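You operate a simulated robot arm through the tools that you are given. There is no shell and no other tool. Be economical: measure what you need, move in short steps, check, and stop when the job is done.

You are at the controls of a simulated two-armed robot. One attempt, no reset.

JOB
Carry the coil carton with both arms and set it on the rack top.

It is judged by the outcome, as a careful person would: the job done as asked, and still so three seconds after it is handed in. It fails if anything else is knocked over, pushed out of place, dropped, spilled or broken.

ROBOT AND FRAMES
Two 7-joint arms with three-finger grippers on one trunk, on a base that drives. Base frame: it is fixed to the floor where the robot stands at the start and does not move with it; the origin is under the middle of the robot, x ahead of it, y to its left, z up; the surface under the hand at the start is at about z = 0.8. Readings come in m, degrees, newtons and seconds.
The left shoulder is at the start at [0.07, 0.146, 1.188], the right one opposite. With the tool pointing down near the work surface each hand reaches from about 0.26 to 0.68 m from the robot's upright axis, wherever it stands, measured 20 degrees to its own side. Places, roughly: rack top [0.5, 4, 1.2]. Payload 2.2 kg a hand.
The tool frame of a hand sits at the grasp point between the pads (the TCP): z along the fingers, y along the line on which they close. The tips reach 0.028 m beyond it. The gripper opens to 0.102 m. The gripper's body begins 0.071 m behind the TCP.
Orientation is told as [roll, pitch, yaw] about the base's x, y, z axes, in that order, counted from this pose: with the fingers straight down and closing along the base's y, the tool's x points along the base's -x, its y along +y and its z along -z.

CONTROLS
- The arms move only by the tool arm_command. It takes "left_increments", "right_increments" or both (then of equal length, played together; a hand with none holds still); each is a list of rows, each an object of numbers (a shift or turn left out is 0, a gripper value left out holds the last): "dx", "dy", "dz": the shift along the tool's x, y, z in units of 100 mm (1.0 is 100 mm); "ax", "ay", "az": the turn, a rotation vector about the tool's x, y, z in units of 90 degrees (1.0 is 90 degrees). In form: [{"dx": .., "dy": .., "dz": .., "ax": .., "ay": .., "az": ..}, ...]. A call has 1 to 20 rows; each row is the pose to reach, as a shift and turn from the pose commanded when the call began, along the tool's axes at that moment. "left_gripper" and "right_gripper" are, for a hand that has rows, the finger opening in m, from 0 to 0.102, set as the call begins (left out, the last holds). A call with a number of a shift or a turn outside -1 to 1 is refused whole. Each row takes 0.2 s and may step no farther than 0.05 m and 8.6 degrees from the row before; otherwise, or with a gripper value out of range, the whole call is refused. Where a pose cannot be reached the arm comes as near as it can. A force on the tool above 40 N (or 10 N above the force at the start of the call, whichever is more), or a blocked arm, ends the call early, and 0.2 s more pass. Each finger halts on what it meets, pressing with about 43 N; the grip force reading is that of the motor and also rises with nothing between the fingers. The clock runs only during rows and for 0.2 s after the last one: add rows that repeat a pose to give the fingers time. It gives the time, the measured TCP pose, the force on the tool (base axes), the opening and the grip force at its end, in the units of the frame above (readings bear some noise), with the torque about the TCP (base axes, N m) and any sound that the robot's microphone picked up, and new pictures: "pictures" is both (left out), scene, wrist or none (wrist: the cameras of the hands that moved).
- Cameras (640 x 400 px; columns grow to the right, rows downward): "scene" is now at [0.1303, -0.0266, 1.4125]; the picture's right is [-0.29, -0.96, 0.00], its down [-0.58, 0.18, -0.79] and it looks along [0.76, -0.23, -0.61] (base axes); focal length 262 px, centre (320, 200). "left" rides on the left gripper at [0.072, 0.038, -0.086] in its tool frame; the picture's right is [-0.46, 0.89, 0.00], its down [-0.60, -0.32, -0.73] and it looks along [-0.65, -0.34, 0.68] (tool axes); focal length 256 px, centre (320, 200). "right" rides on the right gripper at [0.069, 0.044, -0.086] in its tool frame; the picture's right is [-0.53, 0.85, 0.00], its down [-0.58, -0.36, -0.73] and it looks along [-0.62, -0.39, 0.68] (tool axes); focal length 256 px, centre (320, 200). There is no depth. A picture from a camera that has moved, and an enlarged one, comes with that camera's place and axes in the base frame and with its lens.
- raise_lower(by): slides the trunk up (or, below 0, down) by that many m; the arms and the scene camera ride with it, the base frame stays. It gives what a move gives, with no picture.
- steer(legs): drives the robot by 1 to 6 legs, each [ahead, left, turn to the left] in m, m and degrees, along the robot's own axes; the way and the turn of a leg run together, so that a leg with both is an arc; at most 1.5 m and 180 degrees a leg. The arms and the cameras ride along, it lands a little off, and it stops where it bumps. It gives what a move gives, and a new picture of the scene camera.
- head_to(pan, tilt): turns the head with the scene camera to pan (to the left, within 86 degrees either way) and tilt (down, from -29 to 69), counted from straight ahead of the robot. It gives what a move gives, and a new picture of the scene camera.
- inspect(camera, box): a new picture of the part [left, top, right, bottom] of that camera's present view, enlarged. It takes no simulated time.
- job_done(): hands the job in; it is judged then, once.

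Go step by step. Nothing tells you exact positions but the pictures and the camera data: compare them with the known pose of the tool, close in by small moves and look again before you grip or let go. The budget is 120 turns and 260 pictures, counting those below and the enlarged ones. Unless the task says otherwise, let go and move clear before handing in, and close with one line.

The tools are called after "Request:" as name(argument=value, ...) on one line, values as JSON. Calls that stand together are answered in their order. arm_command: Moves the arms, as the interface text tells. Its arguments: {"type":"object","properties":{"left_increments":{"type":"array","items":{"type":"object","properties":{"dx":{"type":"number"},"dy":{"type":"number"},"dz":{"type":"number"},"ax":{"type":"number"},"ay":{"type":"number"},"az":{"type":"number"}}}},"left_gripper":{"type":"number"},"right_increments":{"type":"array","items":{"type":"object","properties":{"dx":{"type":"number"},"dy":{"type":"number"},"dz":{"type":"number"},"ax":{"type":"number"},"ay":{"type":"number"},"az":{"type":"number"}}}},"right_gripper":{"type":"number"},"pictures":{"type":"string","enum":["both","scene","wrist","none"]}},"required":[]} The other tools are called the same way: raise_lower (by) slides the trunk up or down; steer (legs) drives the base; head_to (pan, tilt) turns the head that bears the scene camera; inspect (camera, box) takes an enlarged picture of a part of a camera's view; job_done () hands the job in.

At the start:

```text
time: 0.0
left_eef_pos: [0.4733, 0.0617, 1.1415]
left_tcp_rot: [-0.1, 0.0, 0.0]
left_contact_force: [-0.1, 0.7, -0.1]
left_moment: [0.04, 0.0, 0.01]
left_grip_width: 0.102
left_gripper_force: 0.1
right_eef_pos: [0.4535, -0.3493, 1.1752]
right_tcp_rot: [0.0, -0.1, 0.0]
right_contact_force: [1.5, -1.2, -0.4]
right_moment: [0.01, -0.01, 0.0]
right_grip_width: 0.1019
right_gripper_force: 0.1
trunk travel left (down, up): [-0.725, 0.215]
robot x, y, heading: [-0.001, 0.0009, -0.3]
head pan, tilt: [-17.0, 37.6]
```

scene: 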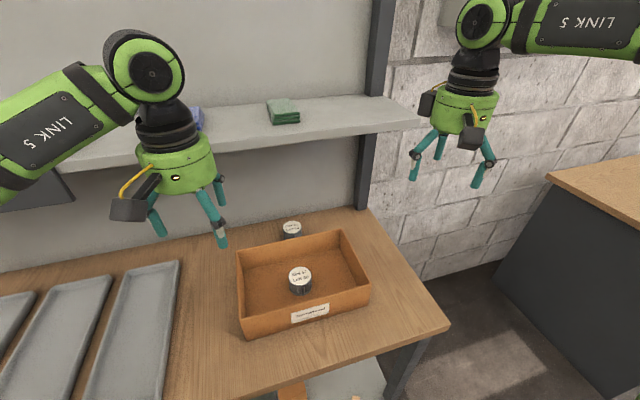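
right: 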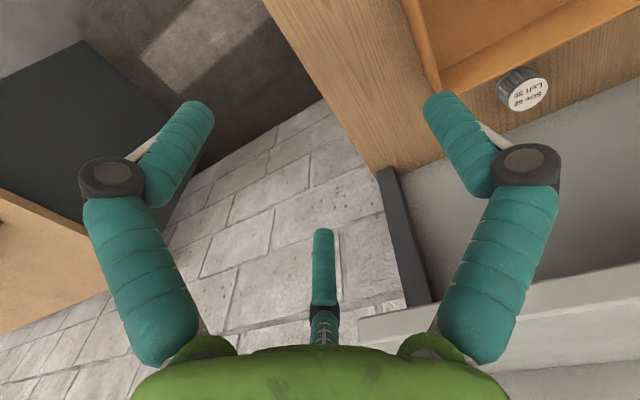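
left: 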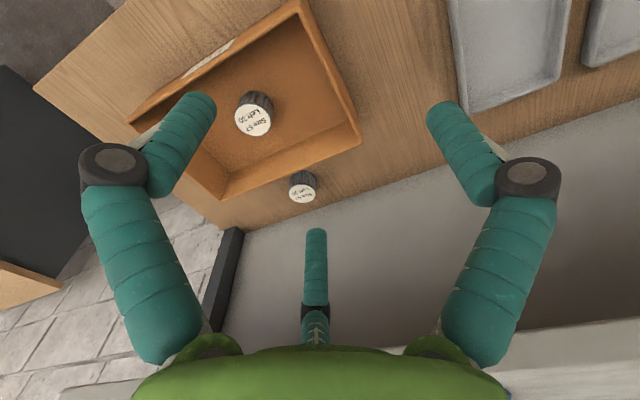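

I see an open orange tray on the bench holding a small labelled cylinder, and another cylinder behind it. I'll read the labels and look around before choosing.

Request:
inspect(camera="scene", box=[220, 200, 400, 350])

Request:
inspect(camera="left", box=[120, 0, 380, 210])

Request:
head_to(pan=-17, tilt=65)

Request:
head_to(pan=80, tilt=20)

Request:
head_to(pan=30, tilt=35)

```text
2.67 times, centred on (310, 275) of scene
camera zoom: at [0.1303, -0.0266, 1.4125], right [-0.29, -0.96, 0.0], down [-0.58, 0.18, -0.79], along [0.76, -0.23, -0.61], focal length 700 px, centre (347, 0)
```

zoom: 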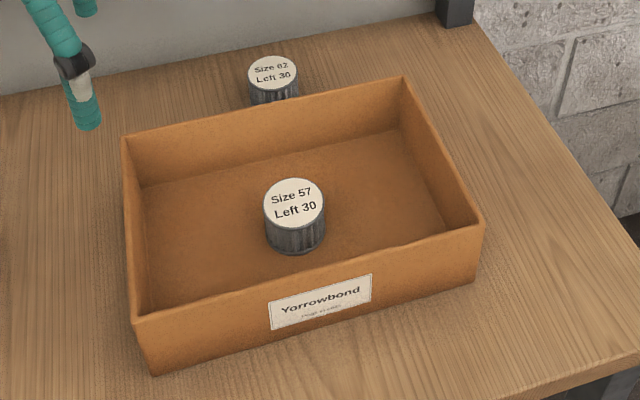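

```text
1.90 times, centred on (250, 105) of left
camera zoom: at [0.4006, 0.0985, 1.2276], right [0.46, 0.89, 0.0], down [0.6, -0.32, 0.73], along [0.65, -0.34, -0.68], focal length 488 px, centre (453, 381)
```

zoom: 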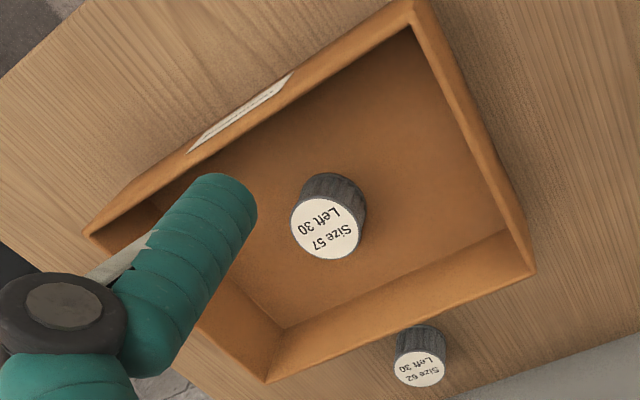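

```text
time: 0.9
left_eef_pos: [0.4733, 0.0611, 1.1406]
left_tcp_rot: [0.0, 0.0, 0.0]
left_contact_force: [-0.3, -0.4, 0.0]
left_moment: [0.05, 0.01, -0.01]
left_grip_width: 0.1017
left_gripper_force: 0.0
right_eef_pos: [0.4536, -0.35, 1.1749]
right_tcp_rot: [0.0, 0.0, 0.0]
right_contact_force: [-0.2, 0.4, 0.9]
right_moment: [0.01, 0.02, 0.02]
right_grip_width: 0.1019
right_gripper_force: 0.0
trunk travel left (down, up): [-0.725, 0.215]
robot x, y, heading: [0.0015, 0.0038, -0.3]
head pan, tilt: [-17.0, 65.0]
camera scene: at [0.1056, -0.0191, 1.3767], right [-0.29, -0.96, 0.0], down [-0.87, 0.26, -0.42], along [0.4, -0.12, -0.91], focal length 262 px, centre (320, 200)
```

scene: 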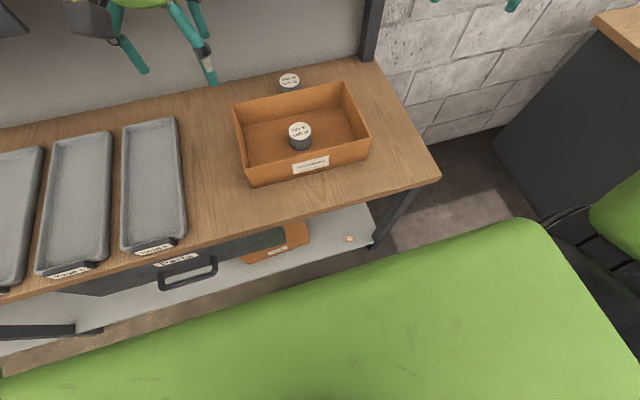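

```text
time: 2.6
left_eef_pos: [0.4723, 0.0619, 1.1413]
left_tcp_rot: [0.0, 0.1, 0.0]
left_contact_force: [-0.7, -0.1, -0.6]
left_moment: [0.01, -0.01, 0.02]
left_grip_width: 0.102
left_gripper_force: 0.0
right_eef_pos: [0.4521, -0.3491, 1.1754]
right_tcp_rot: [-0.1, -0.1, 0.0]
right_contact_force: [-0.7, -1.0, -0.2]
right_moment: [0.03, 0.01, 0.02]
right_grip_width: 0.1022
right_gripper_force: 0.0
trunk travel left (down, up): [-0.725, 0.215]
robot x, y, heading: [0.0031, -0.0004, -0.2]
head pan, tilt: [80.0, 20.0]
camera scene: at [0.0638, 0.0904, 1.4403], right [0.98, -0.17, 0.0], down [-0.06, -0.34, -0.94], along [0.16, 0.93, -0.34], focal length 262 px, centre (320, 200)
```

scene: 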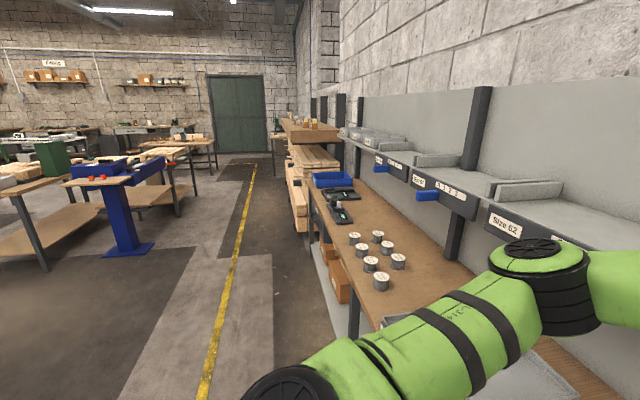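

```text
time: 3.8
left_eef_pos: [0.4733, 0.061, 1.1408]
left_tcp_rot: [-0.1, 0.0, 0.1]
left_contact_force: [1.0, 0.1, 0.4]
left_moment: [0.01, 0.03, -0.01]
left_grip_width: 0.1021
left_gripper_force: 0.1
right_eef_pos: [0.4539, -0.349, 1.1751]
right_tcp_rot: [0.0, 0.0, -0.1]
right_contact_force: [0.1, -0.1, -0.2]
right_moment: [0.02, 0.0, -0.02]
right_grip_width: 0.1022
right_gripper_force: 0.0
trunk travel left (down, up): [-0.725, 0.215]
robot x, y, heading: [0.003, 0.0014, -0.2]
head pan, tilt: [30.0, 35.0]
camera scene: at [0.1237, 0.0428, 1.4165], right [0.5, -0.87, 0.0], down [-0.5, -0.29, -0.82], along [0.71, 0.41, -0.57], focal length 262 px, centre (320, 200)
```

scene: 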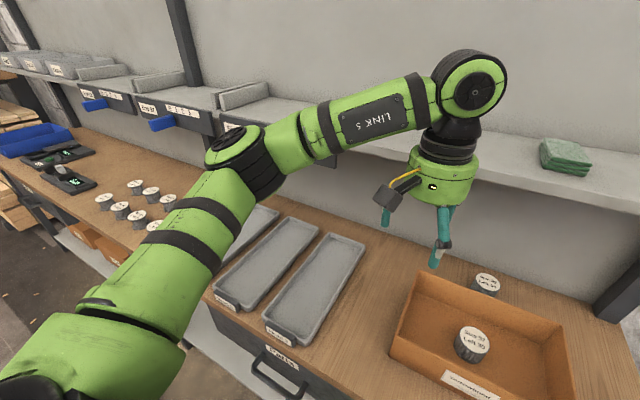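

I need the small print on the carton label, and to see the other cartons under the bench and the rack.

Request:
head_to(pan=-17, tilt=65)

Request:
inspect(camera="scene", box=[280, 145, 340, 182])

Request:
inspect(camera="scene", box=[230, 70, 380, 190])

Request:
inspect(camera="scene", box=[230, 210, 370, 290])

Request:
head_to(pan=80, tilt=20)

Request:
inspect(camera="scene", box=[260, 90, 380, 165])

Request:
inspect(camera="scene", box=[280, 160, 420, 310])

```text
time: 5.0
left_eef_pos: [0.4733, 0.0622, 1.1405]
left_tcp_rot: [0.0, 0.0, 0.0]
left_contact_force: [0.8, -0.3, 0.7]
left_moment: [0.01, 0.03, -0.02]
left_grip_width: 0.1017
left_gripper_force: 0.0
right_eef_pos: [0.4523, -0.3498, 1.1749]
right_tcp_rot: [0.0, 0.0, 0.0]
right_contact_force: [-0.2, -0.7, -0.1]
right_moment: [-0.02, -0.01, -0.03]
right_grip_width: 0.1021
right_gripper_force: 0.1
trunk travel left (down, up): [-0.725, 0.215]
robot x, y, heading: [-0.0015, 0.0008, -0.0]
head pan, tilt: [-17.0, 65.0]
camera scene: at [0.1056, -0.019, 1.3766], right [-0.29, -0.96, 0.0], down [-0.87, 0.26, -0.42], along [0.4, -0.12, -0.91], focal length 262 px, centre (320, 200)
```

scene: 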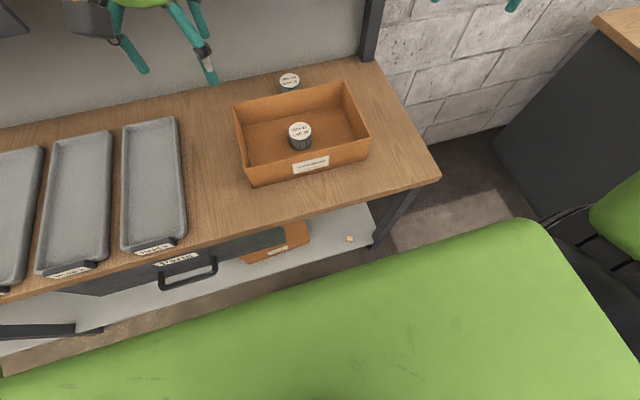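

```text
10.67 times, centred on (310, 164) of scene
camera zoom: at [0.1056, -0.019, 1.3766], right [-0.29, -0.96, 0.0], down [-0.87, 0.26, -0.42], along [0.4, -0.12, -0.91], focal length 2798 px, centre (427, 589)
```

zoom: 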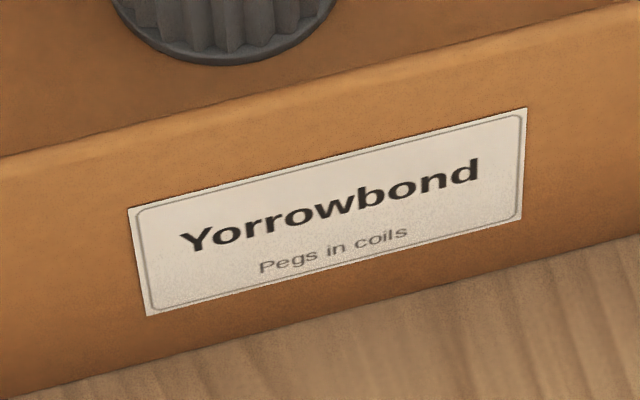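

```text
3.33 times, centred on (305, 130) of scene
camera zoom: at [0.1056, -0.019, 1.3766], right [-0.29, -0.96, 0.0], down [-0.87, 0.26, -0.42], along [0.4, -0.12, -0.91], focal length 874 px, centre (370, 433)
```

zoom: 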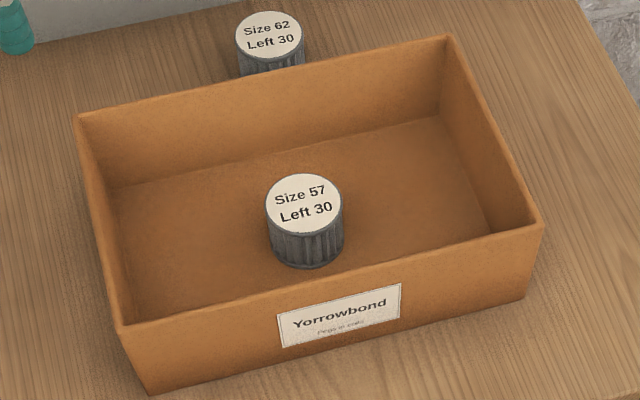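

```text
4.57 times, centred on (300, 250) of scene
camera zoom: at [0.1056, -0.019, 1.3766], right [-0.29, -0.96, 0.0], down [-0.87, 0.26, -0.42], along [0.4, -0.12, -0.91], focal length 1199 px, centre (411, -29)
```

zoom: 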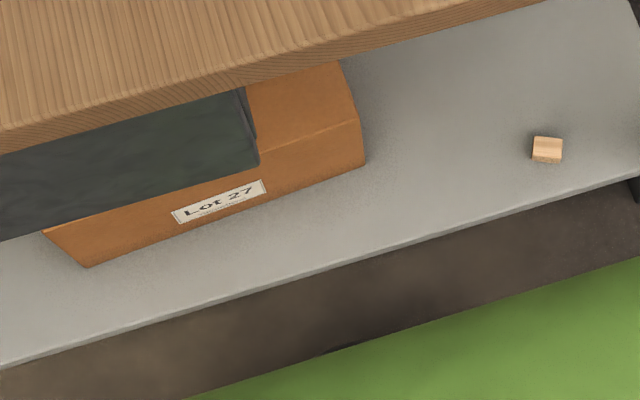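

```text
time: 6.7
left_eef_pos: [0.4725, 0.0614, 1.1409]
left_tcp_rot: [0.1, 0.0, 0.0]
left_contact_force: [0.0, -0.7, 0.3]
left_moment: [0.01, 0.0, -0.01]
left_grip_width: 0.1023
left_gripper_force: 0.0
right_eef_pos: [0.4528, -0.3499, 1.1756]
right_tcp_rot: [-0.1, 0.0, 0.0]
right_contact_force: [0.5, 0.1, 0.5]
right_moment: [0.03, -0.01, 0.01]
right_grip_width: 0.1018
right_gripper_force: 0.1
trunk travel left (down, up): [-0.725, 0.215]
robot x, y, heading: [0.0006, -0.0003, -0.2]
head pan, tilt: [80.0, 20.0]
camera scene: at [0.0638, 0.0904, 1.4403], right [0.98, -0.17, 0.0], down [-0.06, -0.34, -0.94], along [0.16, 0.93, -0.34], focal length 262 px, centre (320, 200)
```

scene: 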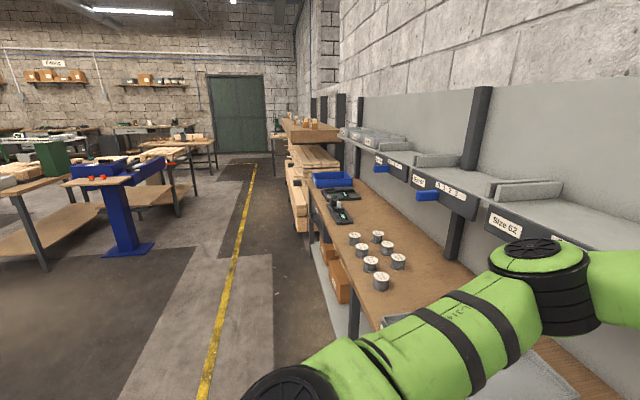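

```text
5.33 times, centred on (320, 128) of scene
camera zoom: at [0.0638, 0.0904, 1.4403], right [0.98, -0.17, 0.0], down [-0.06, -0.34, -0.94], along [0.16, 0.93, -0.34], focal length 1399 px, centre (320, 587)
```

zoom: 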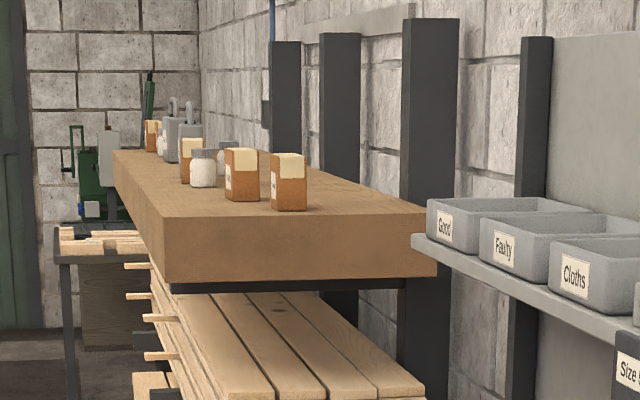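

```text
2.67 times, centred on (350, 235) of scene
camera zoom: at [0.0638, 0.0904, 1.4403], right [0.98, -0.17, 0.0], down [-0.06, -0.34, -0.94], along [0.16, 0.93, -0.34], focal length 700 px, centre (240, 107)
```

zoom: 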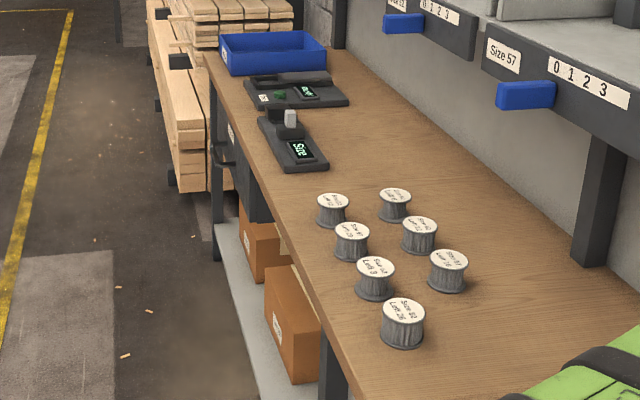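

The coil carton is the open box labelled "Pegs in coils", spanning about x 0.435–0.623, y −0.242–0.05, with its rim near z 0.894. I plan to pinch the two short side walls from above, so I'll bring both hands over them first.

Request:
arm_command(left_increments=[{"dx": -0.1, "dy": -0.03, "dz": 0.2}, {"dx": -0.2, "dy": -0.06, "dz": 0.4}, {"dx": -0.3, "dy": -0.09, "dz": 0.6}, {"dx": -0.4, "dy": -0.12, "dz": 0.8}, {"dx": -0.45, "dy": -0.145, "dz": 1.0}], right_increments=[{"dx": -0.13, "dy": 0.2, "dz": 0.2}, {"dx": -0.26, "dy": 0.4, "dz": 0.4}, {"dx": -0.4, "dy": 0.6, "dz": 0.6}, {"dx": -0.53, "dy": 0.8, "dz": 0.8}, {"dx": -0.65, "dy": 1.0, "dz": 1.0}])

Request:
head_to(pan=-10, tilt=50)

```text
time: 7.9
left_eef_pos: [0.5215, 0.0462, 1.0396]
left_tcp_rot: [0.0, 0.1, 0.0]
left_contact_force: [0.2, -0.1, -0.1]
left_moment: [-0.01, 0.0, -0.02]
left_grip_width: 0.1019
left_gripper_force: 0.0
right_eef_pos: [0.5207, -0.2501, 1.0733]
right_tcp_rot: [0.1, 0.1, -0.1]
right_contact_force: [0.1, -0.1, -0.4]
right_moment: [-0.02, 0.05, 0.0]
right_grip_width: 0.1018
right_gripper_force: 0.0
trunk travel left (down, up): [-0.725, 0.215]
robot x, y, heading: [0.0011, 0.0025, -0.1]
head pan, tilt: [80.0, 20.0]
camera scene: at [0.0657, 0.0914, 1.4402], right [0.98, -0.17, 0.0], down [-0.06, -0.34, -0.94], along [0.16, 0.93, -0.34], focal length 262 px, centre (320, 200)
camera right: at [0.4517, -0.2066, 1.1586], right [0.53, 0.84, 0.0], down [0.58, -0.36, 0.73], along [0.62, -0.39, -0.68], focal length 256 px, centre (320, 200)
camera left: at [0.4483, 0.0848, 1.1261], right [0.46, 0.89, 0.0], down [0.61, -0.32, 0.73], along [0.65, -0.34, -0.68], focal length 256 px, centre (320, 200)
```

scene: 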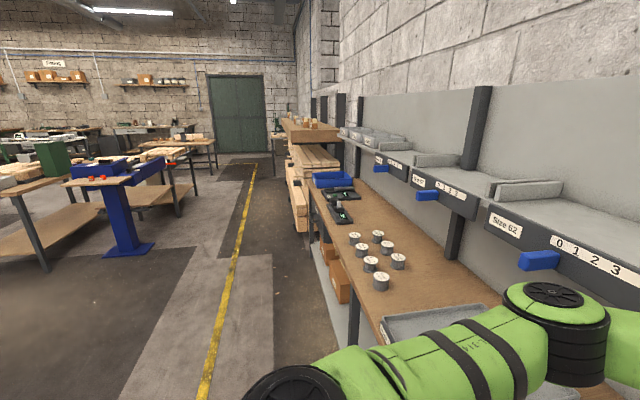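
right: 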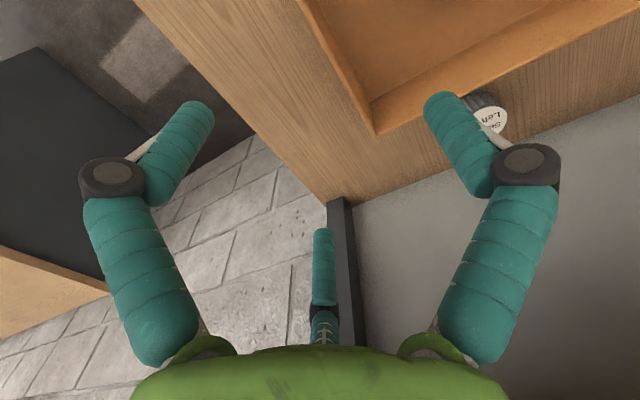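
left: 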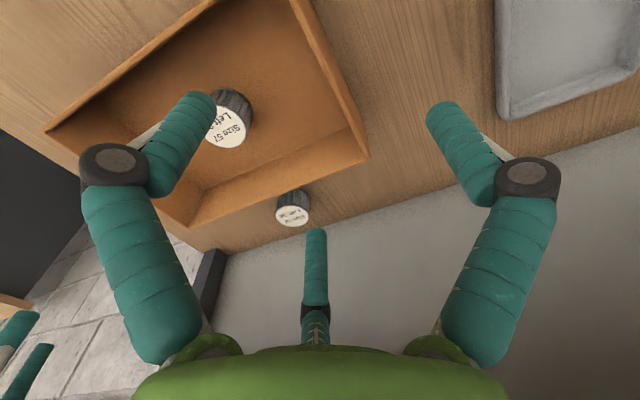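

```text
time: 9.6
left_eef_pos: [0.5182, 0.0469, 1.0409]
left_tcp_rot: [0.1, 0.0, 0.0]
left_contact_force: [0.5, 0.5, 0.5]
left_moment: [0.0, -0.02, 0.02]
left_grip_width: 0.102
left_gripper_force: 0.1
right_eef_pos: [0.5188, -0.2519, 1.0747]
right_tcp_rot: [0.0, 0.0, -0.1]
right_contact_force: [0.3, 0.2, -0.4]
right_moment: [-0.02, 0.01, -0.01]
right_grip_width: 0.1023
right_gripper_force: 0.0
trunk travel left (down, up): [-0.725, 0.215]
robot x, y, heading: [-0.0016, -0.0054, 0.1]
head pan, tilt: [-10.0, 50.0]
camera scene: at [0.1234, -0.0146, 1.3947], right [-0.17, -0.98, 0.0], down [-0.75, 0.13, -0.64], along [0.63, -0.11, -0.77], focal length 262 px, centre (320, 200)
```

scene: 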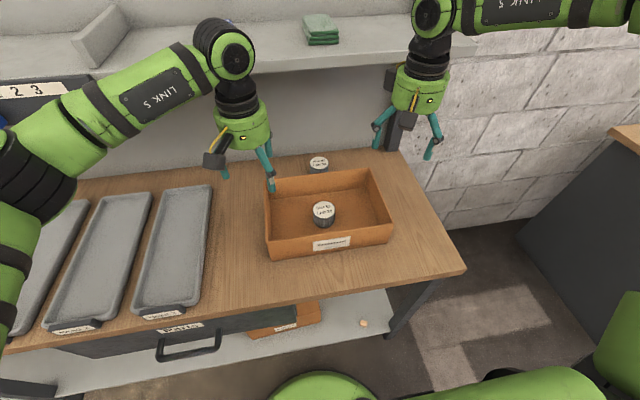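

The hands sit over the side walls, but the wrists would come down close to the shelf edge at about x 0.60, z 1.19. I'll tilt both hands 20° so the wrists lean back toward me.

Request:
arm_command(left_increments=[{"ay": -0.08}, {"ay": -0.16}, {"ay": -0.222}, {"ay": -0.222}], right_increments=[{"ay": -0.08, "dy": 0.04}, {"ay": -0.16, "dy": 0.08}, {"ay": -0.222, "dy": 0.105}, {"ay": -0.222, "dy": 0.105}], pictures="none")

```text
time: 10.6
left_eef_pos: [0.5188, 0.0457, 1.041]
left_tcp_rot: [-0.1, -20.1, 0.1]
left_contact_force: [-0.3, -0.1, 0.3]
left_moment: [0.01, -0.01, 0.03]
left_grip_width: 0.102
left_gripper_force: 0.1
right_eef_pos: [0.5192, -0.2398, 1.0736]
right_tcp_rot: [0.0, -20.0, 0.0]
right_contact_force: [0.1, 0.9, 0.5]
right_moment: [0.02, -0.01, 0.04]
right_grip_width: 0.1021
right_gripper_force: 0.0
trunk travel left (down, up): [-0.725, 0.215]
robot x, y, heading: [0.0014, -0.0018, 0.1]
head pan, tilt: [-10.0, 50.0]
```

Both hands are tilted, so I'll lower them to just above the rim and check alignment.

Request:
arm_command(left_increments=[{"dx": 0.1, "dz": 0.3}, {"dx": 0.2, "dz": 0.6}, {"dx": 0.26, "dz": 0.86}], right_increments=[{"dx": 0.11, "dz": 0.33}, {"dx": 0.22, "dz": 0.66}, {"dx": 0.33, "dz": 0.99}])

```text
time: 11.4
left_eef_pos: [0.5235, 0.0458, 0.9508]
left_tcp_rot: [-0.1, -19.9, 0.0]
left_contact_force: [1.0, -0.9, 0.6]
left_moment: [0.0, 0.0, 0.03]
left_grip_width: 0.102
left_gripper_force: 0.1
right_eef_pos: [0.5208, -0.238, 0.9691]
right_tcp_rot: [0.0, -19.9, 0.0]
right_contact_force: [-0.5, -0.3, -0.6]
right_moment: [0.01, 0.05, 0.01]
right_grip_width: 0.1017
right_gripper_force: 0.1
trunk travel left (down, up): [-0.725, 0.215]
robot x, y, heading: [0.0011, 0.0018, 0.0]
head pan, tilt: [-10.0, 50.0]
camera scene: at [0.1246, -0.0145, 1.3947], right [-0.17, -0.98, 0.0], down [-0.76, 0.13, -0.64], along [0.63, -0.11, -0.77], focal length 262 px, centre (320, 200)
camera right: at [0.4258, -0.195, 1.0261], right [0.5, 0.85, 0.18], down [0.29, -0.36, 0.88], along [0.81, -0.39, -0.43], focal length 256 px, centre (320, 200)
camera left: at [0.4256, 0.0828, 1.0072], right [0.44, 0.89, 0.16], down [0.32, -0.32, 0.89], along [0.84, -0.34, -0.42], focal length 256 px, centre (320, 200)
```

scene: 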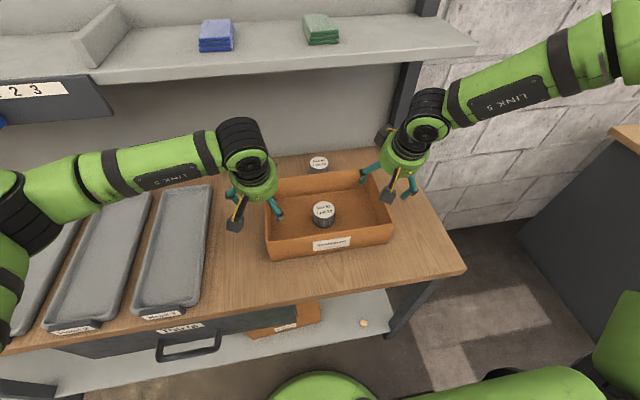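
right: 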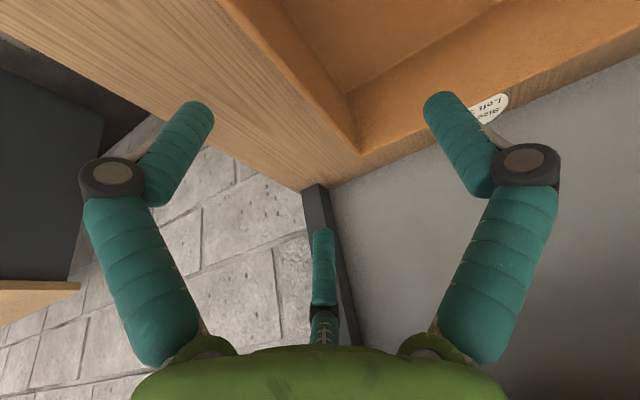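
left: 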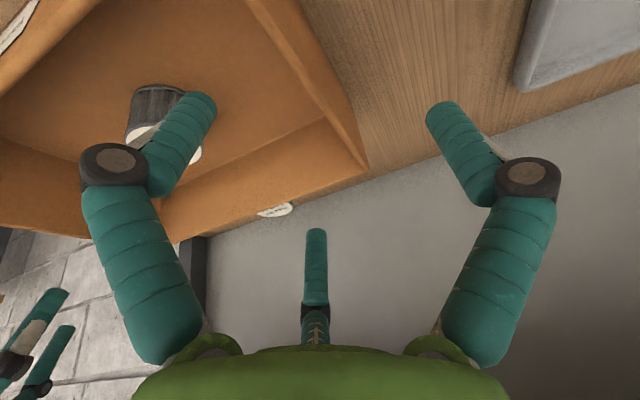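

The wall positions agree with the wrist views: left wall centre at y ≈ 0.046, right at ≈ −0.238. I'll lower the fingers around the walls.

Request:
arm_command(left_increments=[{"dx": 0.09, "dz": 0.26}, {"dx": 0.18, "dz": 0.52}, {"dx": 0.26, "dz": 0.77}], right_increments=[{"dx": 0.1, "dz": 0.31}, {"dx": 0.2, "dz": 0.62}, {"dx": 0.3, "dz": 0.945}])

Request:
inspect(camera="scene", box=[220, 120, 450, 270])

```text
time: 12.2
left_eef_pos: [0.524, 0.046, 0.8706]
left_tcp_rot: [0.0, -20.0, 0.0]
left_contact_force: [-0.4, -0.5, -0.1]
left_moment: [0.02, 0.01, -0.03]
left_grip_width: 0.1021
left_gripper_force: 0.1
right_eef_pos: [0.5254, -0.2406, 0.8706]
right_tcp_rot: [0.1, -20.0, -0.1]
right_contact_force: [0.5, 0.8, -0.7]
right_moment: [0.02, 0.02, 0.02]
right_grip_width: 0.1019
right_gripper_force: 0.0
trunk travel left (down, up): [-0.725, 0.215]
robot x, y, heading: [-0.0, 0.0032, 0.2]
head pan, tilt: [-10.0, 50.0]
camera scene: at [0.1244, -0.0152, 1.3947], right [-0.17, -0.98, 0.0], down [-0.75, 0.13, -0.64], along [0.63, -0.11, -0.77], focal length 262 px, centre (320, 200)
camera right: at [0.4304, -0.1966, 0.9273], right [0.5, 0.85, 0.18], down [0.29, -0.37, 0.88], along [0.81, -0.39, -0.43], focal length 256 px, centre (320, 200)
camera left: at [0.4265, 0.0833, 0.9268], right [0.44, 0.89, 0.16], down [0.32, -0.32, 0.89], along [0.84, -0.34, -0.42], focal length 256 px, centre (320, 200)
```

scene: 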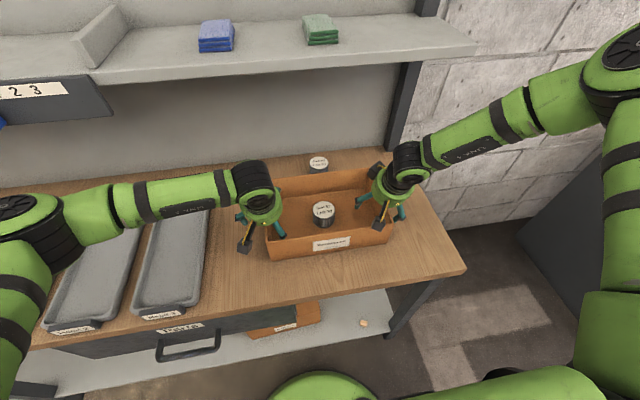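
right: 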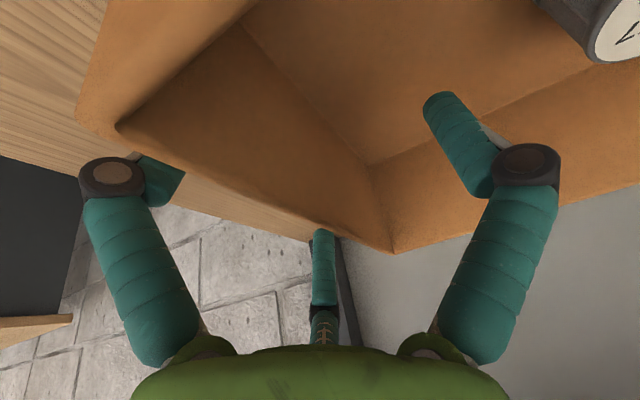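
left: 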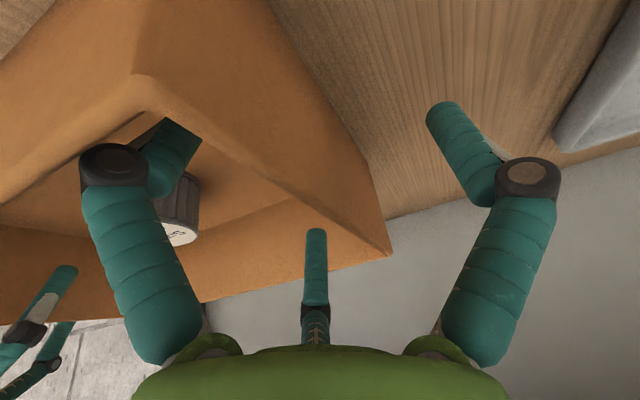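

```text
2.67 times, centred on (335, 195) of scene
camera zoom: at [0.1244, -0.0152, 1.3947], right [-0.17, -0.98, 0.0], down [-0.75, 0.13, -0.64], along [0.63, -0.11, -0.77], focal length 700 px, centre (280, 213)
```

zoom: 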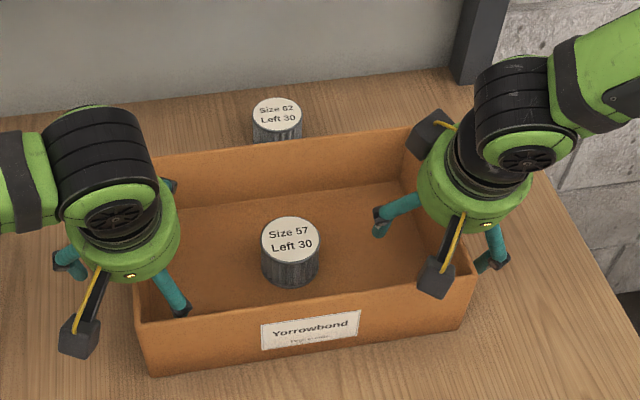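

The fingers straddle both walls, with no contact yet. I'll close both grippers together.

Request:
arm_command(left_increments=[{}, {}, {}, {}], right_increments=[{}, {}, {}, {}], left_gripper=0, right_gripper=0)

```text
time: 13.2
left_eef_pos: [0.5244, 0.0501, 0.8715]
left_tcp_rot: [0.7, -20.1, 0.2]
left_contact_force: [3.5, 23.6, 2.9]
left_moment: [0.52, -0.45, 0.3]
left_grip_width: 0.0113
left_gripper_force: 37.9
right_eef_pos: [0.5234, -0.2435, 0.8716]
right_tcp_rot: [-0.4, -19.9, -0.1]
right_contact_force: [-2.3, -23.2, 1.5]
right_moment: [0.45, -0.32, 0.49]
right_grip_width: 0.0113
right_gripper_force: 38.8
trunk travel left (down, up): [-0.725, 0.215]
robot x, y, heading: [0.0021, -0.0024, 0.0]
head pan, tilt: [-10.0, 50.0]
camera scene: at [0.1224, -0.0148, 1.3948], right [-0.17, -0.98, 0.0], down [-0.75, 0.13, -0.64], along [0.63, -0.11, -0.77], focal length 262 px, centre (320, 200)
camera right: at [0.4289, -0.1987, 0.9275], right [0.51, 0.84, 0.18], down [0.29, -0.36, 0.89], along [0.81, -0.4, -0.43], focal length 256 px, centre (320, 200)
camera left: at [0.4261, 0.0862, 0.9278], right [0.43, 0.89, 0.17], down [0.32, -0.32, 0.89], along [0.84, -0.33, -0.42], focal length 256 px, centre (320, 200)
```

scene: 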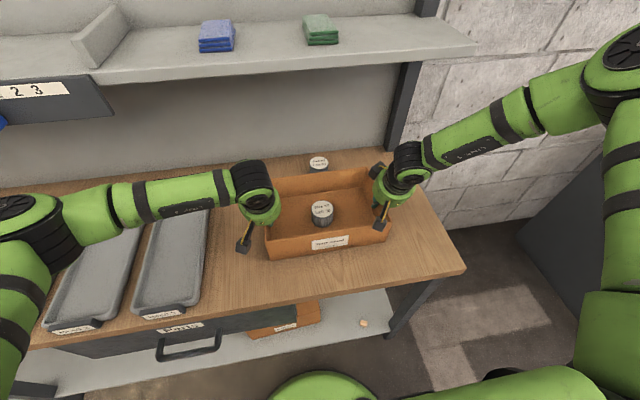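
right: 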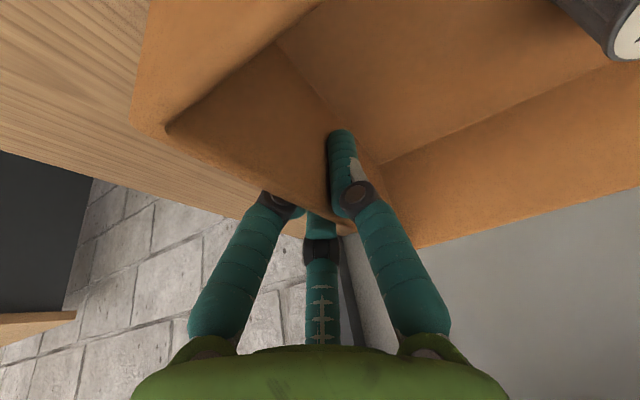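
left: 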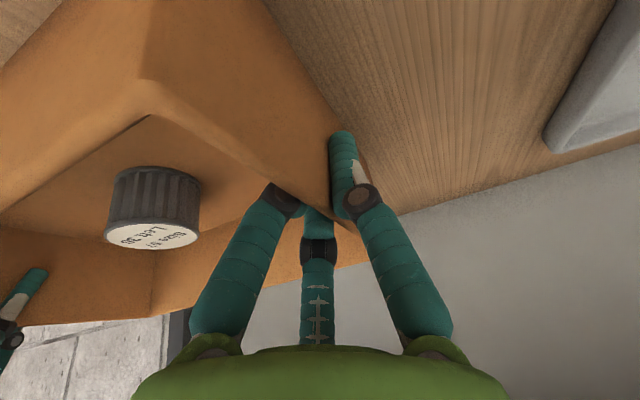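

Both walls are gripped at 11 mm. The hands are strained outward about 4 mm, so I'll relax that and lift slightly.

Request:
arm_command(left_increments=[{"dy": 0.04}, {"dy": 0.04}, {"dy": 0.04, "dx": -0.034, "dz": -0.094}, {"dy": 0.04, "dx": -0.068, "dz": -0.188}, {"dy": 0.04, "dx": -0.103, "dz": -0.282}, {"dy": 0.04, "dx": -0.103, "dz": -0.282}], right_increments=[{"dy": -0.04}, {"dy": -0.04}, {"dy": -0.04, "dx": -0.034, "dz": -0.094}, {"dy": -0.04, "dx": -0.068, "dz": -0.188}, {"dy": -0.04, "dx": -0.103, "dz": -0.282}, {"dy": -0.04, "dx": -0.103, "dz": -0.282}], pictures="scene")

Request:
inspect(camera="scene", box=[220, 120, 450, 270])

```text
time: 14.6
left_eef_pos: [0.525, 0.0509, 0.8984]
left_tcp_rot: [0.0, -19.9, 0.0]
left_contact_force: [3.0, 7.7, -1.7]
left_moment: [0.09, 0.17, 0.36]
left_grip_width: 0.0109
left_gripper_force: 38.0
right_eef_pos: [0.5248, -0.2439, 0.9001]
right_tcp_rot: [-0.1, -20.0, 0.0]
right_contact_force: [-2.5, -8.4, -2.9]
right_moment: [-0.3, -0.09, 0.3]
right_grip_width: 0.0113
right_gripper_force: 38.3
trunk travel left (down, up): [-0.725, 0.215]
robot x, y, heading: [-0.0002, -0.0008, 0.1]
head pan, tilt: [-10.0, 50.0]
camera scene: at [0.1243, -0.0148, 1.3946], right [-0.17, -0.98, 0.0], down [-0.75, 0.13, -0.64], along [0.63, -0.11, -0.77], focal length 262 px, centre (320, 200)
```

scene: 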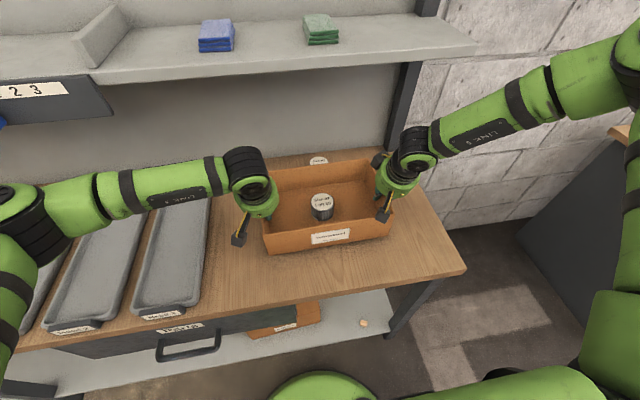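

```text
2.67 times, centred on (335, 195) of scene
camera zoom: at [0.1243, -0.0148, 1.3946], right [-0.17, -0.98, 0.0], down [-0.75, 0.13, -0.64], along [0.63, -0.11, -0.77], focal length 700 px, centre (280, 213)
```

zoom: 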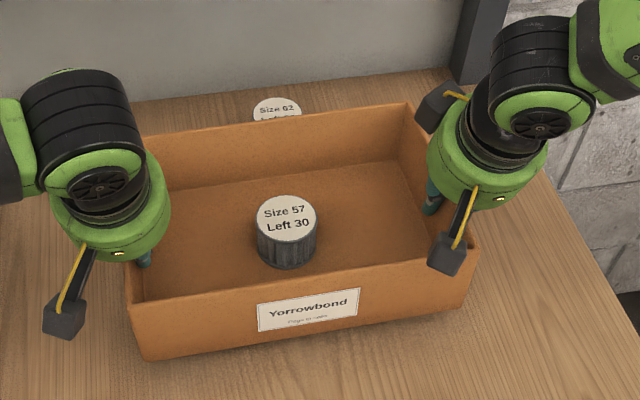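

The carton is held level and lifted clear. I'll draw it back away from the shelf and up a little.

Request:
arm_command(left_increments=[{"dx": 0.09, "dz": -0.085}, {"dx": 0.18, "dz": -0.17}, {"dx": 0.27, "dz": -0.255}, {"dx": 0.36, "dz": -0.34}, {"dx": 0.45, "dz": -0.43}, {"dx": 0.54, "dz": -0.52}, {"dx": 0.63, "dz": -0.61}, {"dx": 0.709, "dz": -0.684}, {"dx": 0.709, "dz": -0.684}], right_increments=[{"dx": 0.09, "dz": -0.085}, {"dx": 0.18, "dz": -0.17}, {"dx": 0.27, "dz": -0.255}, {"dx": 0.36, "dz": -0.34}, {"dx": 0.45, "dz": -0.43}, {"dx": 0.54, "dz": -0.52}, {"dx": 0.63, "dz": -0.61}, {"dx": 0.709, "dz": -0.684}, {"dx": 0.709, "dz": -0.684}], pictures="scene")

```text
time: 16.6
left_eef_pos: [0.4345, 0.0509, 0.9405]
left_tcp_rot: [0.0, -19.8, 0.1]
left_contact_force: [0.8, 6.3, -2.0]
left_moment: [0.08, 0.06, 0.24]
left_grip_width: 0.011
left_gripper_force: 38.3
right_eef_pos: [0.4343, -0.2444, 0.9416]
right_tcp_rot: [0.0, -19.8, 0.0]
right_contact_force: [-1.0, -6.5, -3.0]
right_moment: [-0.29, 0.08, 0.21]
right_grip_width: 0.0108
right_gripper_force: 38.0
trunk travel left (down, up): [-0.725, 0.215]
robot x, y, heading: [-0.0008, -0.0011, -0.0]
head pan, tilt: [-10.0, 50.0]
camera scene: at [0.1245, -0.0147, 1.3946], right [-0.17, -0.98, 0.0], down [-0.76, 0.13, -0.64], along [0.63, -0.11, -0.77], focal length 262 px, centre (320, 200)
```

scene: 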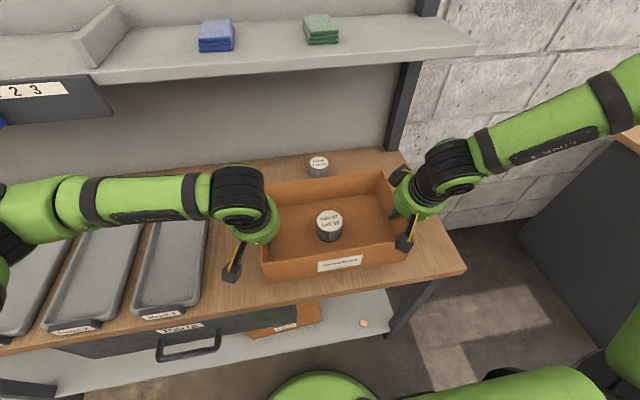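

The carton is clear in front of the shelf line. I'll back the base out gently and then raise the trunk.

Request:
steer(legs=[[-0.4, 0, 0]])

Request:
raise_lower(by=0.21)

Request:
head_to(pan=70, tilt=15)

```text
time: 19.0
left_eef_pos: [0.0433, 0.052, 0.9403]
left_tcp_rot: [0.1, -19.9, 0.3]
left_contact_force: [1.6, 4.6, -1.1]
left_moment: [0.04, 0.03, 0.19]
left_grip_width: 0.0109
left_gripper_force: 38.2
right_eef_pos: [0.0423, -0.2417, 0.9419]
right_tcp_rot: [0.0, -19.9, 0.2]
right_contact_force: [-1.2, -4.0, -2.6]
right_moment: [-0.22, 0.12, 0.24]
right_grip_width: 0.0109
right_gripper_force: 37.9
trunk travel left (down, up): [-0.725, 0.215]
robot x, y, heading: [-0.3937, 0.0003, 0.4]
head pan, tilt: [-10.0, 50.0]
camera scene: at [-0.2685, -0.0151, 1.3945], right [-0.17, -0.99, 0.0], down [-0.76, 0.13, -0.64], along [0.63, -0.11, -0.77], focal length 262 px, centre (320, 200)
```

scene: 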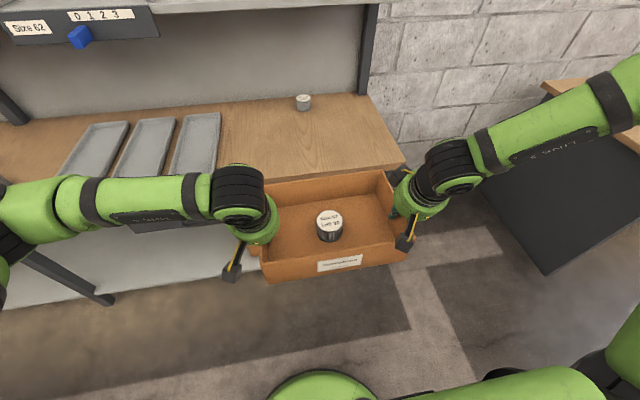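

```text
time: 21.3
left_eef_pos: [0.0422, 0.052, 1.1494]
left_tcp_rot: [0.1, -19.9, 0.3]
left_contact_force: [1.3, 0.3, -1.4]
left_moment: [-0.08, -0.02, 0.14]
left_grip_width: 0.011
left_gripper_force: 37.9
right_eef_pos: [0.0423, -0.2414, 1.1521]
right_tcp_rot: [0.0, -20.0, 0.1]
right_contact_force: [-1.3, 0.2, -2.6]
right_moment: [-0.08, 0.07, 0.22]
right_grip_width: 0.0111
right_gripper_force: 38.0
trunk travel left (down, up): [-0.935, 0.005]
robot x, y, heading: [-0.3899, 0.0031, 0.3]
head pan, tilt: [-10.0, 50.0]
```

```text
time: 22.8
left_eef_pos: [0.0413, 0.0517, 1.151]
left_tcp_rot: [0.0, -19.9, 0.2]
left_contact_force: [0.9, -0.8, -2.2]
left_moment: [-0.09, 0.02, 0.17]
left_grip_width: 0.0109
left_gripper_force: 38.1
right_eef_pos: [0.0408, -0.2416, 1.1516]
right_tcp_rot: [0.0, -19.9, 0.3]
right_contact_force: [-2.2, 0.5, -2.7]
right_moment: [-0.13, 0.05, 0.22]
right_grip_width: 0.0111
right_gripper_force: 38.4
trunk travel left (down, up): [-0.935, 0.005]
robot x, y, heading: [-0.3915, 0.0027, -0.1]
head pan, tilt: [70.0, 15.0]
camera scene: at [-0.3135, 0.0859, 1.6584], right [0.94, -0.34, 0.0], down [-0.09, -0.24, -0.97], along [0.33, 0.91, -0.26], focal length 262 px, centre (320, 200)
```

scene: 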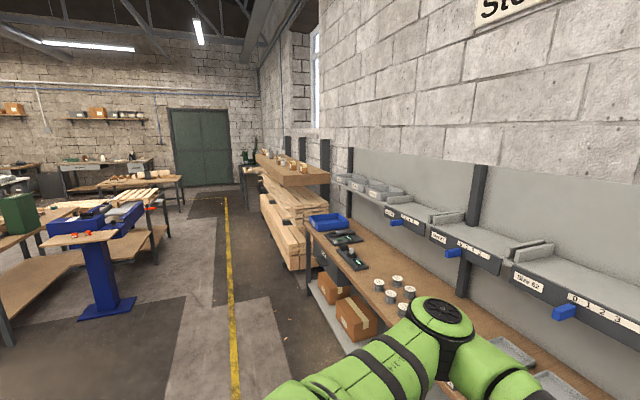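

The carton rides steadily at z ≈ 1.07 with the trunk up. The aisle to the left is clear, so I'll zoom on the rack and drive part way.

Request:
inspect(camera="scene", box=[225, 130, 385, 280])

Request:
steer(legs=[[0, 1.2, 0]])

Request:
inspect(camera="scene", box=[180, 100, 400, 300])

```text
2.67 times, centred on (305, 205) of scene
camera zoom: at [-0.3135, 0.0859, 1.6584], right [0.94, -0.34, 0.0], down [-0.09, -0.24, -0.97], along [0.33, 0.91, -0.26], focal length 700 px, centre (360, 187)
```

zoom: 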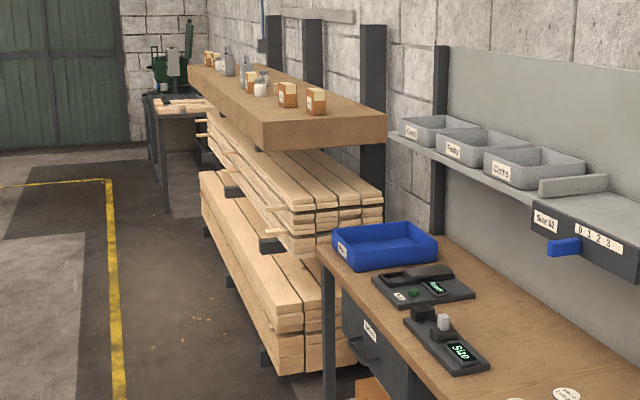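

```text
time: 28.9
left_eef_pos: [0.0559, 1.2495, 1.1502]
left_tcp_rot: [-0.1, -19.9, -1.4]
left_contact_force: [1.0, 0.1, -1.6]
left_moment: [-0.05, 0.02, 0.17]
left_grip_width: 0.0109
left_gripper_force: 37.9
right_eef_pos: [0.0466, 0.9576, 1.1512]
right_tcp_rot: [0.1, -20.0, -1.4]
right_contact_force: [-1.1, -1.2, -2.3]
right_moment: [-0.07, 0.09, 0.21]
right_grip_width: 0.0109
right_gripper_force: 38.4
trunk travel left (down, up): [-0.935, 0.005]
robot x, y, heading: [-0.3814, 1.2119, -1.2]
head pan, tilt: [70.0, 15.0]
camera scene: at [-0.2986, 1.2943, 1.6585], right [0.93, -0.36, 0.0], down [-0.09, -0.24, -0.97], along [0.35, 0.9, -0.26], focal length 262 px, centre (320, 200)
```

scene: 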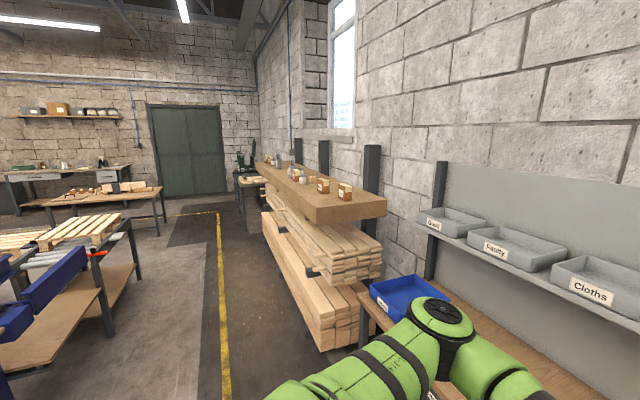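

```text
2.00 times, centred on (290, 200) of scene
camera zoom: at [-0.2986, 1.2943, 1.6585], right [0.93, -0.36, 0.0], down [-0.09, -0.24, -0.97], along [0.35, 0.9, -0.26], focal length 525 px, centre (380, 200)
```

zoom: 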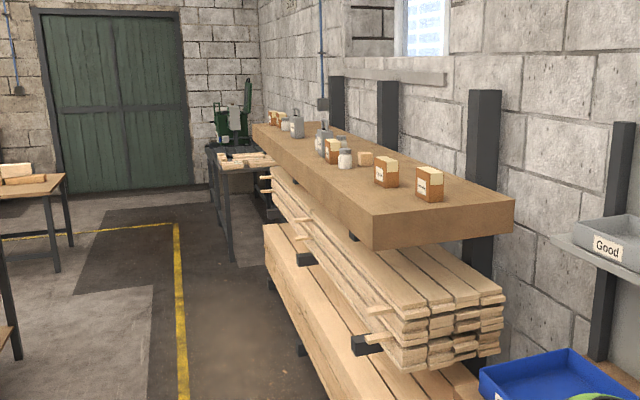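

The rack top spans about x 0.23–0.75 and y 2.73–5.16, with jars and boxes on it and what looks like a gap near y ≈ 4.1. I'll raise the carton above rack-top height before driving on.

Request:
arm_command(left_increments=[{"dx": -0.055, "dz": -0.15}, {"dx": -0.11, "dz": -0.3}, {"dx": -0.164, "dz": -0.45}, {"dx": -0.219, "dz": -0.6}, {"dx": -0.273, "dz": -0.75}, {"dx": -0.328, "dz": -0.9}, {"dx": -0.328, "dz": -0.9}], right_increments=[{"dx": -0.055, "dz": -0.15}, {"dx": -0.11, "dz": -0.3}, {"dx": -0.164, "dz": -0.45}, {"dx": -0.219, "dz": -0.6}, {"dx": -0.273, "dz": -0.75}, {"dx": -0.328, "dz": -0.9}, {"dx": -0.328, "dz": -0.9}], pictures="none")

Request:
arm_command(left_increments=[{"dx": -0.055, "dz": -0.15}, {"dx": -0.11, "dz": -0.3}, {"dx": -0.164, "dz": -0.45}, {"dx": -0.219, "dz": -0.6}, {"dx": -0.219, "dz": -0.6}], right_increments=[{"dx": -0.055, "dz": -0.15}, {"dx": -0.11, "dz": -0.3}, {"dx": -0.164, "dz": -0.45}, {"dx": -0.219, "dz": -0.6}, {"dx": -0.219, "dz": -0.6}], pictures="none")

Request:
head_to(pan=10, tilt=30)

```text
time: 30.6
left_eef_pos: [0.0561, 1.2519, 1.2464]
left_tcp_rot: [-0.2, -20.0, -1.4]
left_contact_force: [1.3, -9.7, -1.2]
left_moment: [-0.24, -0.17, 0.22]
left_grip_width: 0.0109
left_gripper_force: 38.1
right_eef_pos: [0.0487, 0.9581, 1.2462]
right_tcp_rot: [0.1, -19.9, -1.4]
right_contact_force: [-1.6, 9.0, -3.0]
right_moment: [0.1, 0.25, 0.26]
right_grip_width: 0.011
right_gripper_force: 38.3
trunk travel left (down, up): [-0.935, 0.005]
robot x, y, heading: [-0.3824, 1.2106, -1.4]
head pan, tilt: [70.0, 15.0]
```

```text
time: 31.8
left_eef_pos: [0.0567, 1.2508, 1.3094]
left_tcp_rot: [-0.1, -19.9, -1.4]
left_contact_force: [0.6, -10.5, -2.2]
left_moment: [-0.31, 0.12, 0.1]
left_grip_width: 0.011
left_gripper_force: 37.9
right_eef_pos: [0.0467, 0.9579, 1.3114]
right_tcp_rot: [0.1, -20.0, -1.3]
right_contact_force: [-0.5, 9.1, -2.1]
right_moment: [0.14, 0.0, 0.26]
right_grip_width: 0.011
right_gripper_force: 38.6
trunk travel left (down, up): [-0.935, 0.005]
robot x, y, heading: [-0.3859, 1.2148, -1.2]
head pan, tilt: [70.0, 15.0]
```

```text
time: 33.0
left_eef_pos: [0.0571, 1.2509, 1.3094]
left_tcp_rot: [0.0, -20.0, -1.3]
left_contact_force: [1.9, -11.1, -1.3]
left_moment: [-0.37, 0.02, 0.08]
left_grip_width: 0.0111
left_gripper_force: 37.7
right_eef_pos: [0.0475, 0.9575, 1.3108]
right_tcp_rot: [0.1, -19.9, -1.3]
right_contact_force: [-1.2, 11.1, -2.3]
right_moment: [0.19, 0.1, 0.25]
right_grip_width: 0.0107
right_gripper_force: 38.5
trunk travel left (down, up): [-0.935, 0.005]
robot x, y, heading: [-0.3821, 1.2106, -1.4]
head pan, tilt: [10.0, 30.0]
camera scene: at [-0.2433, 1.2222, 1.6342], right [0.15, -0.99, 0.0], down [-0.49, -0.07, -0.87], along [0.86, 0.13, -0.5], focal length 262 px, centre (320, 200)
```

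scene: 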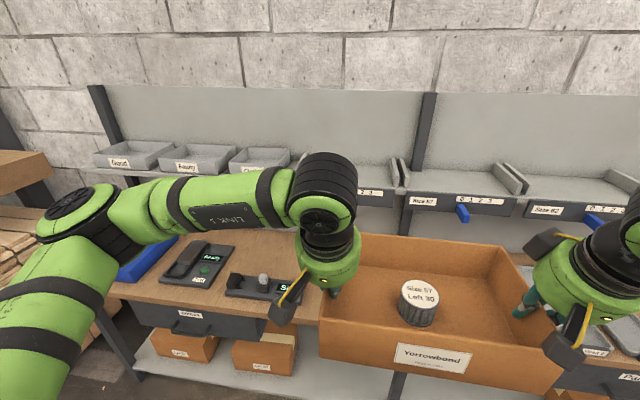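

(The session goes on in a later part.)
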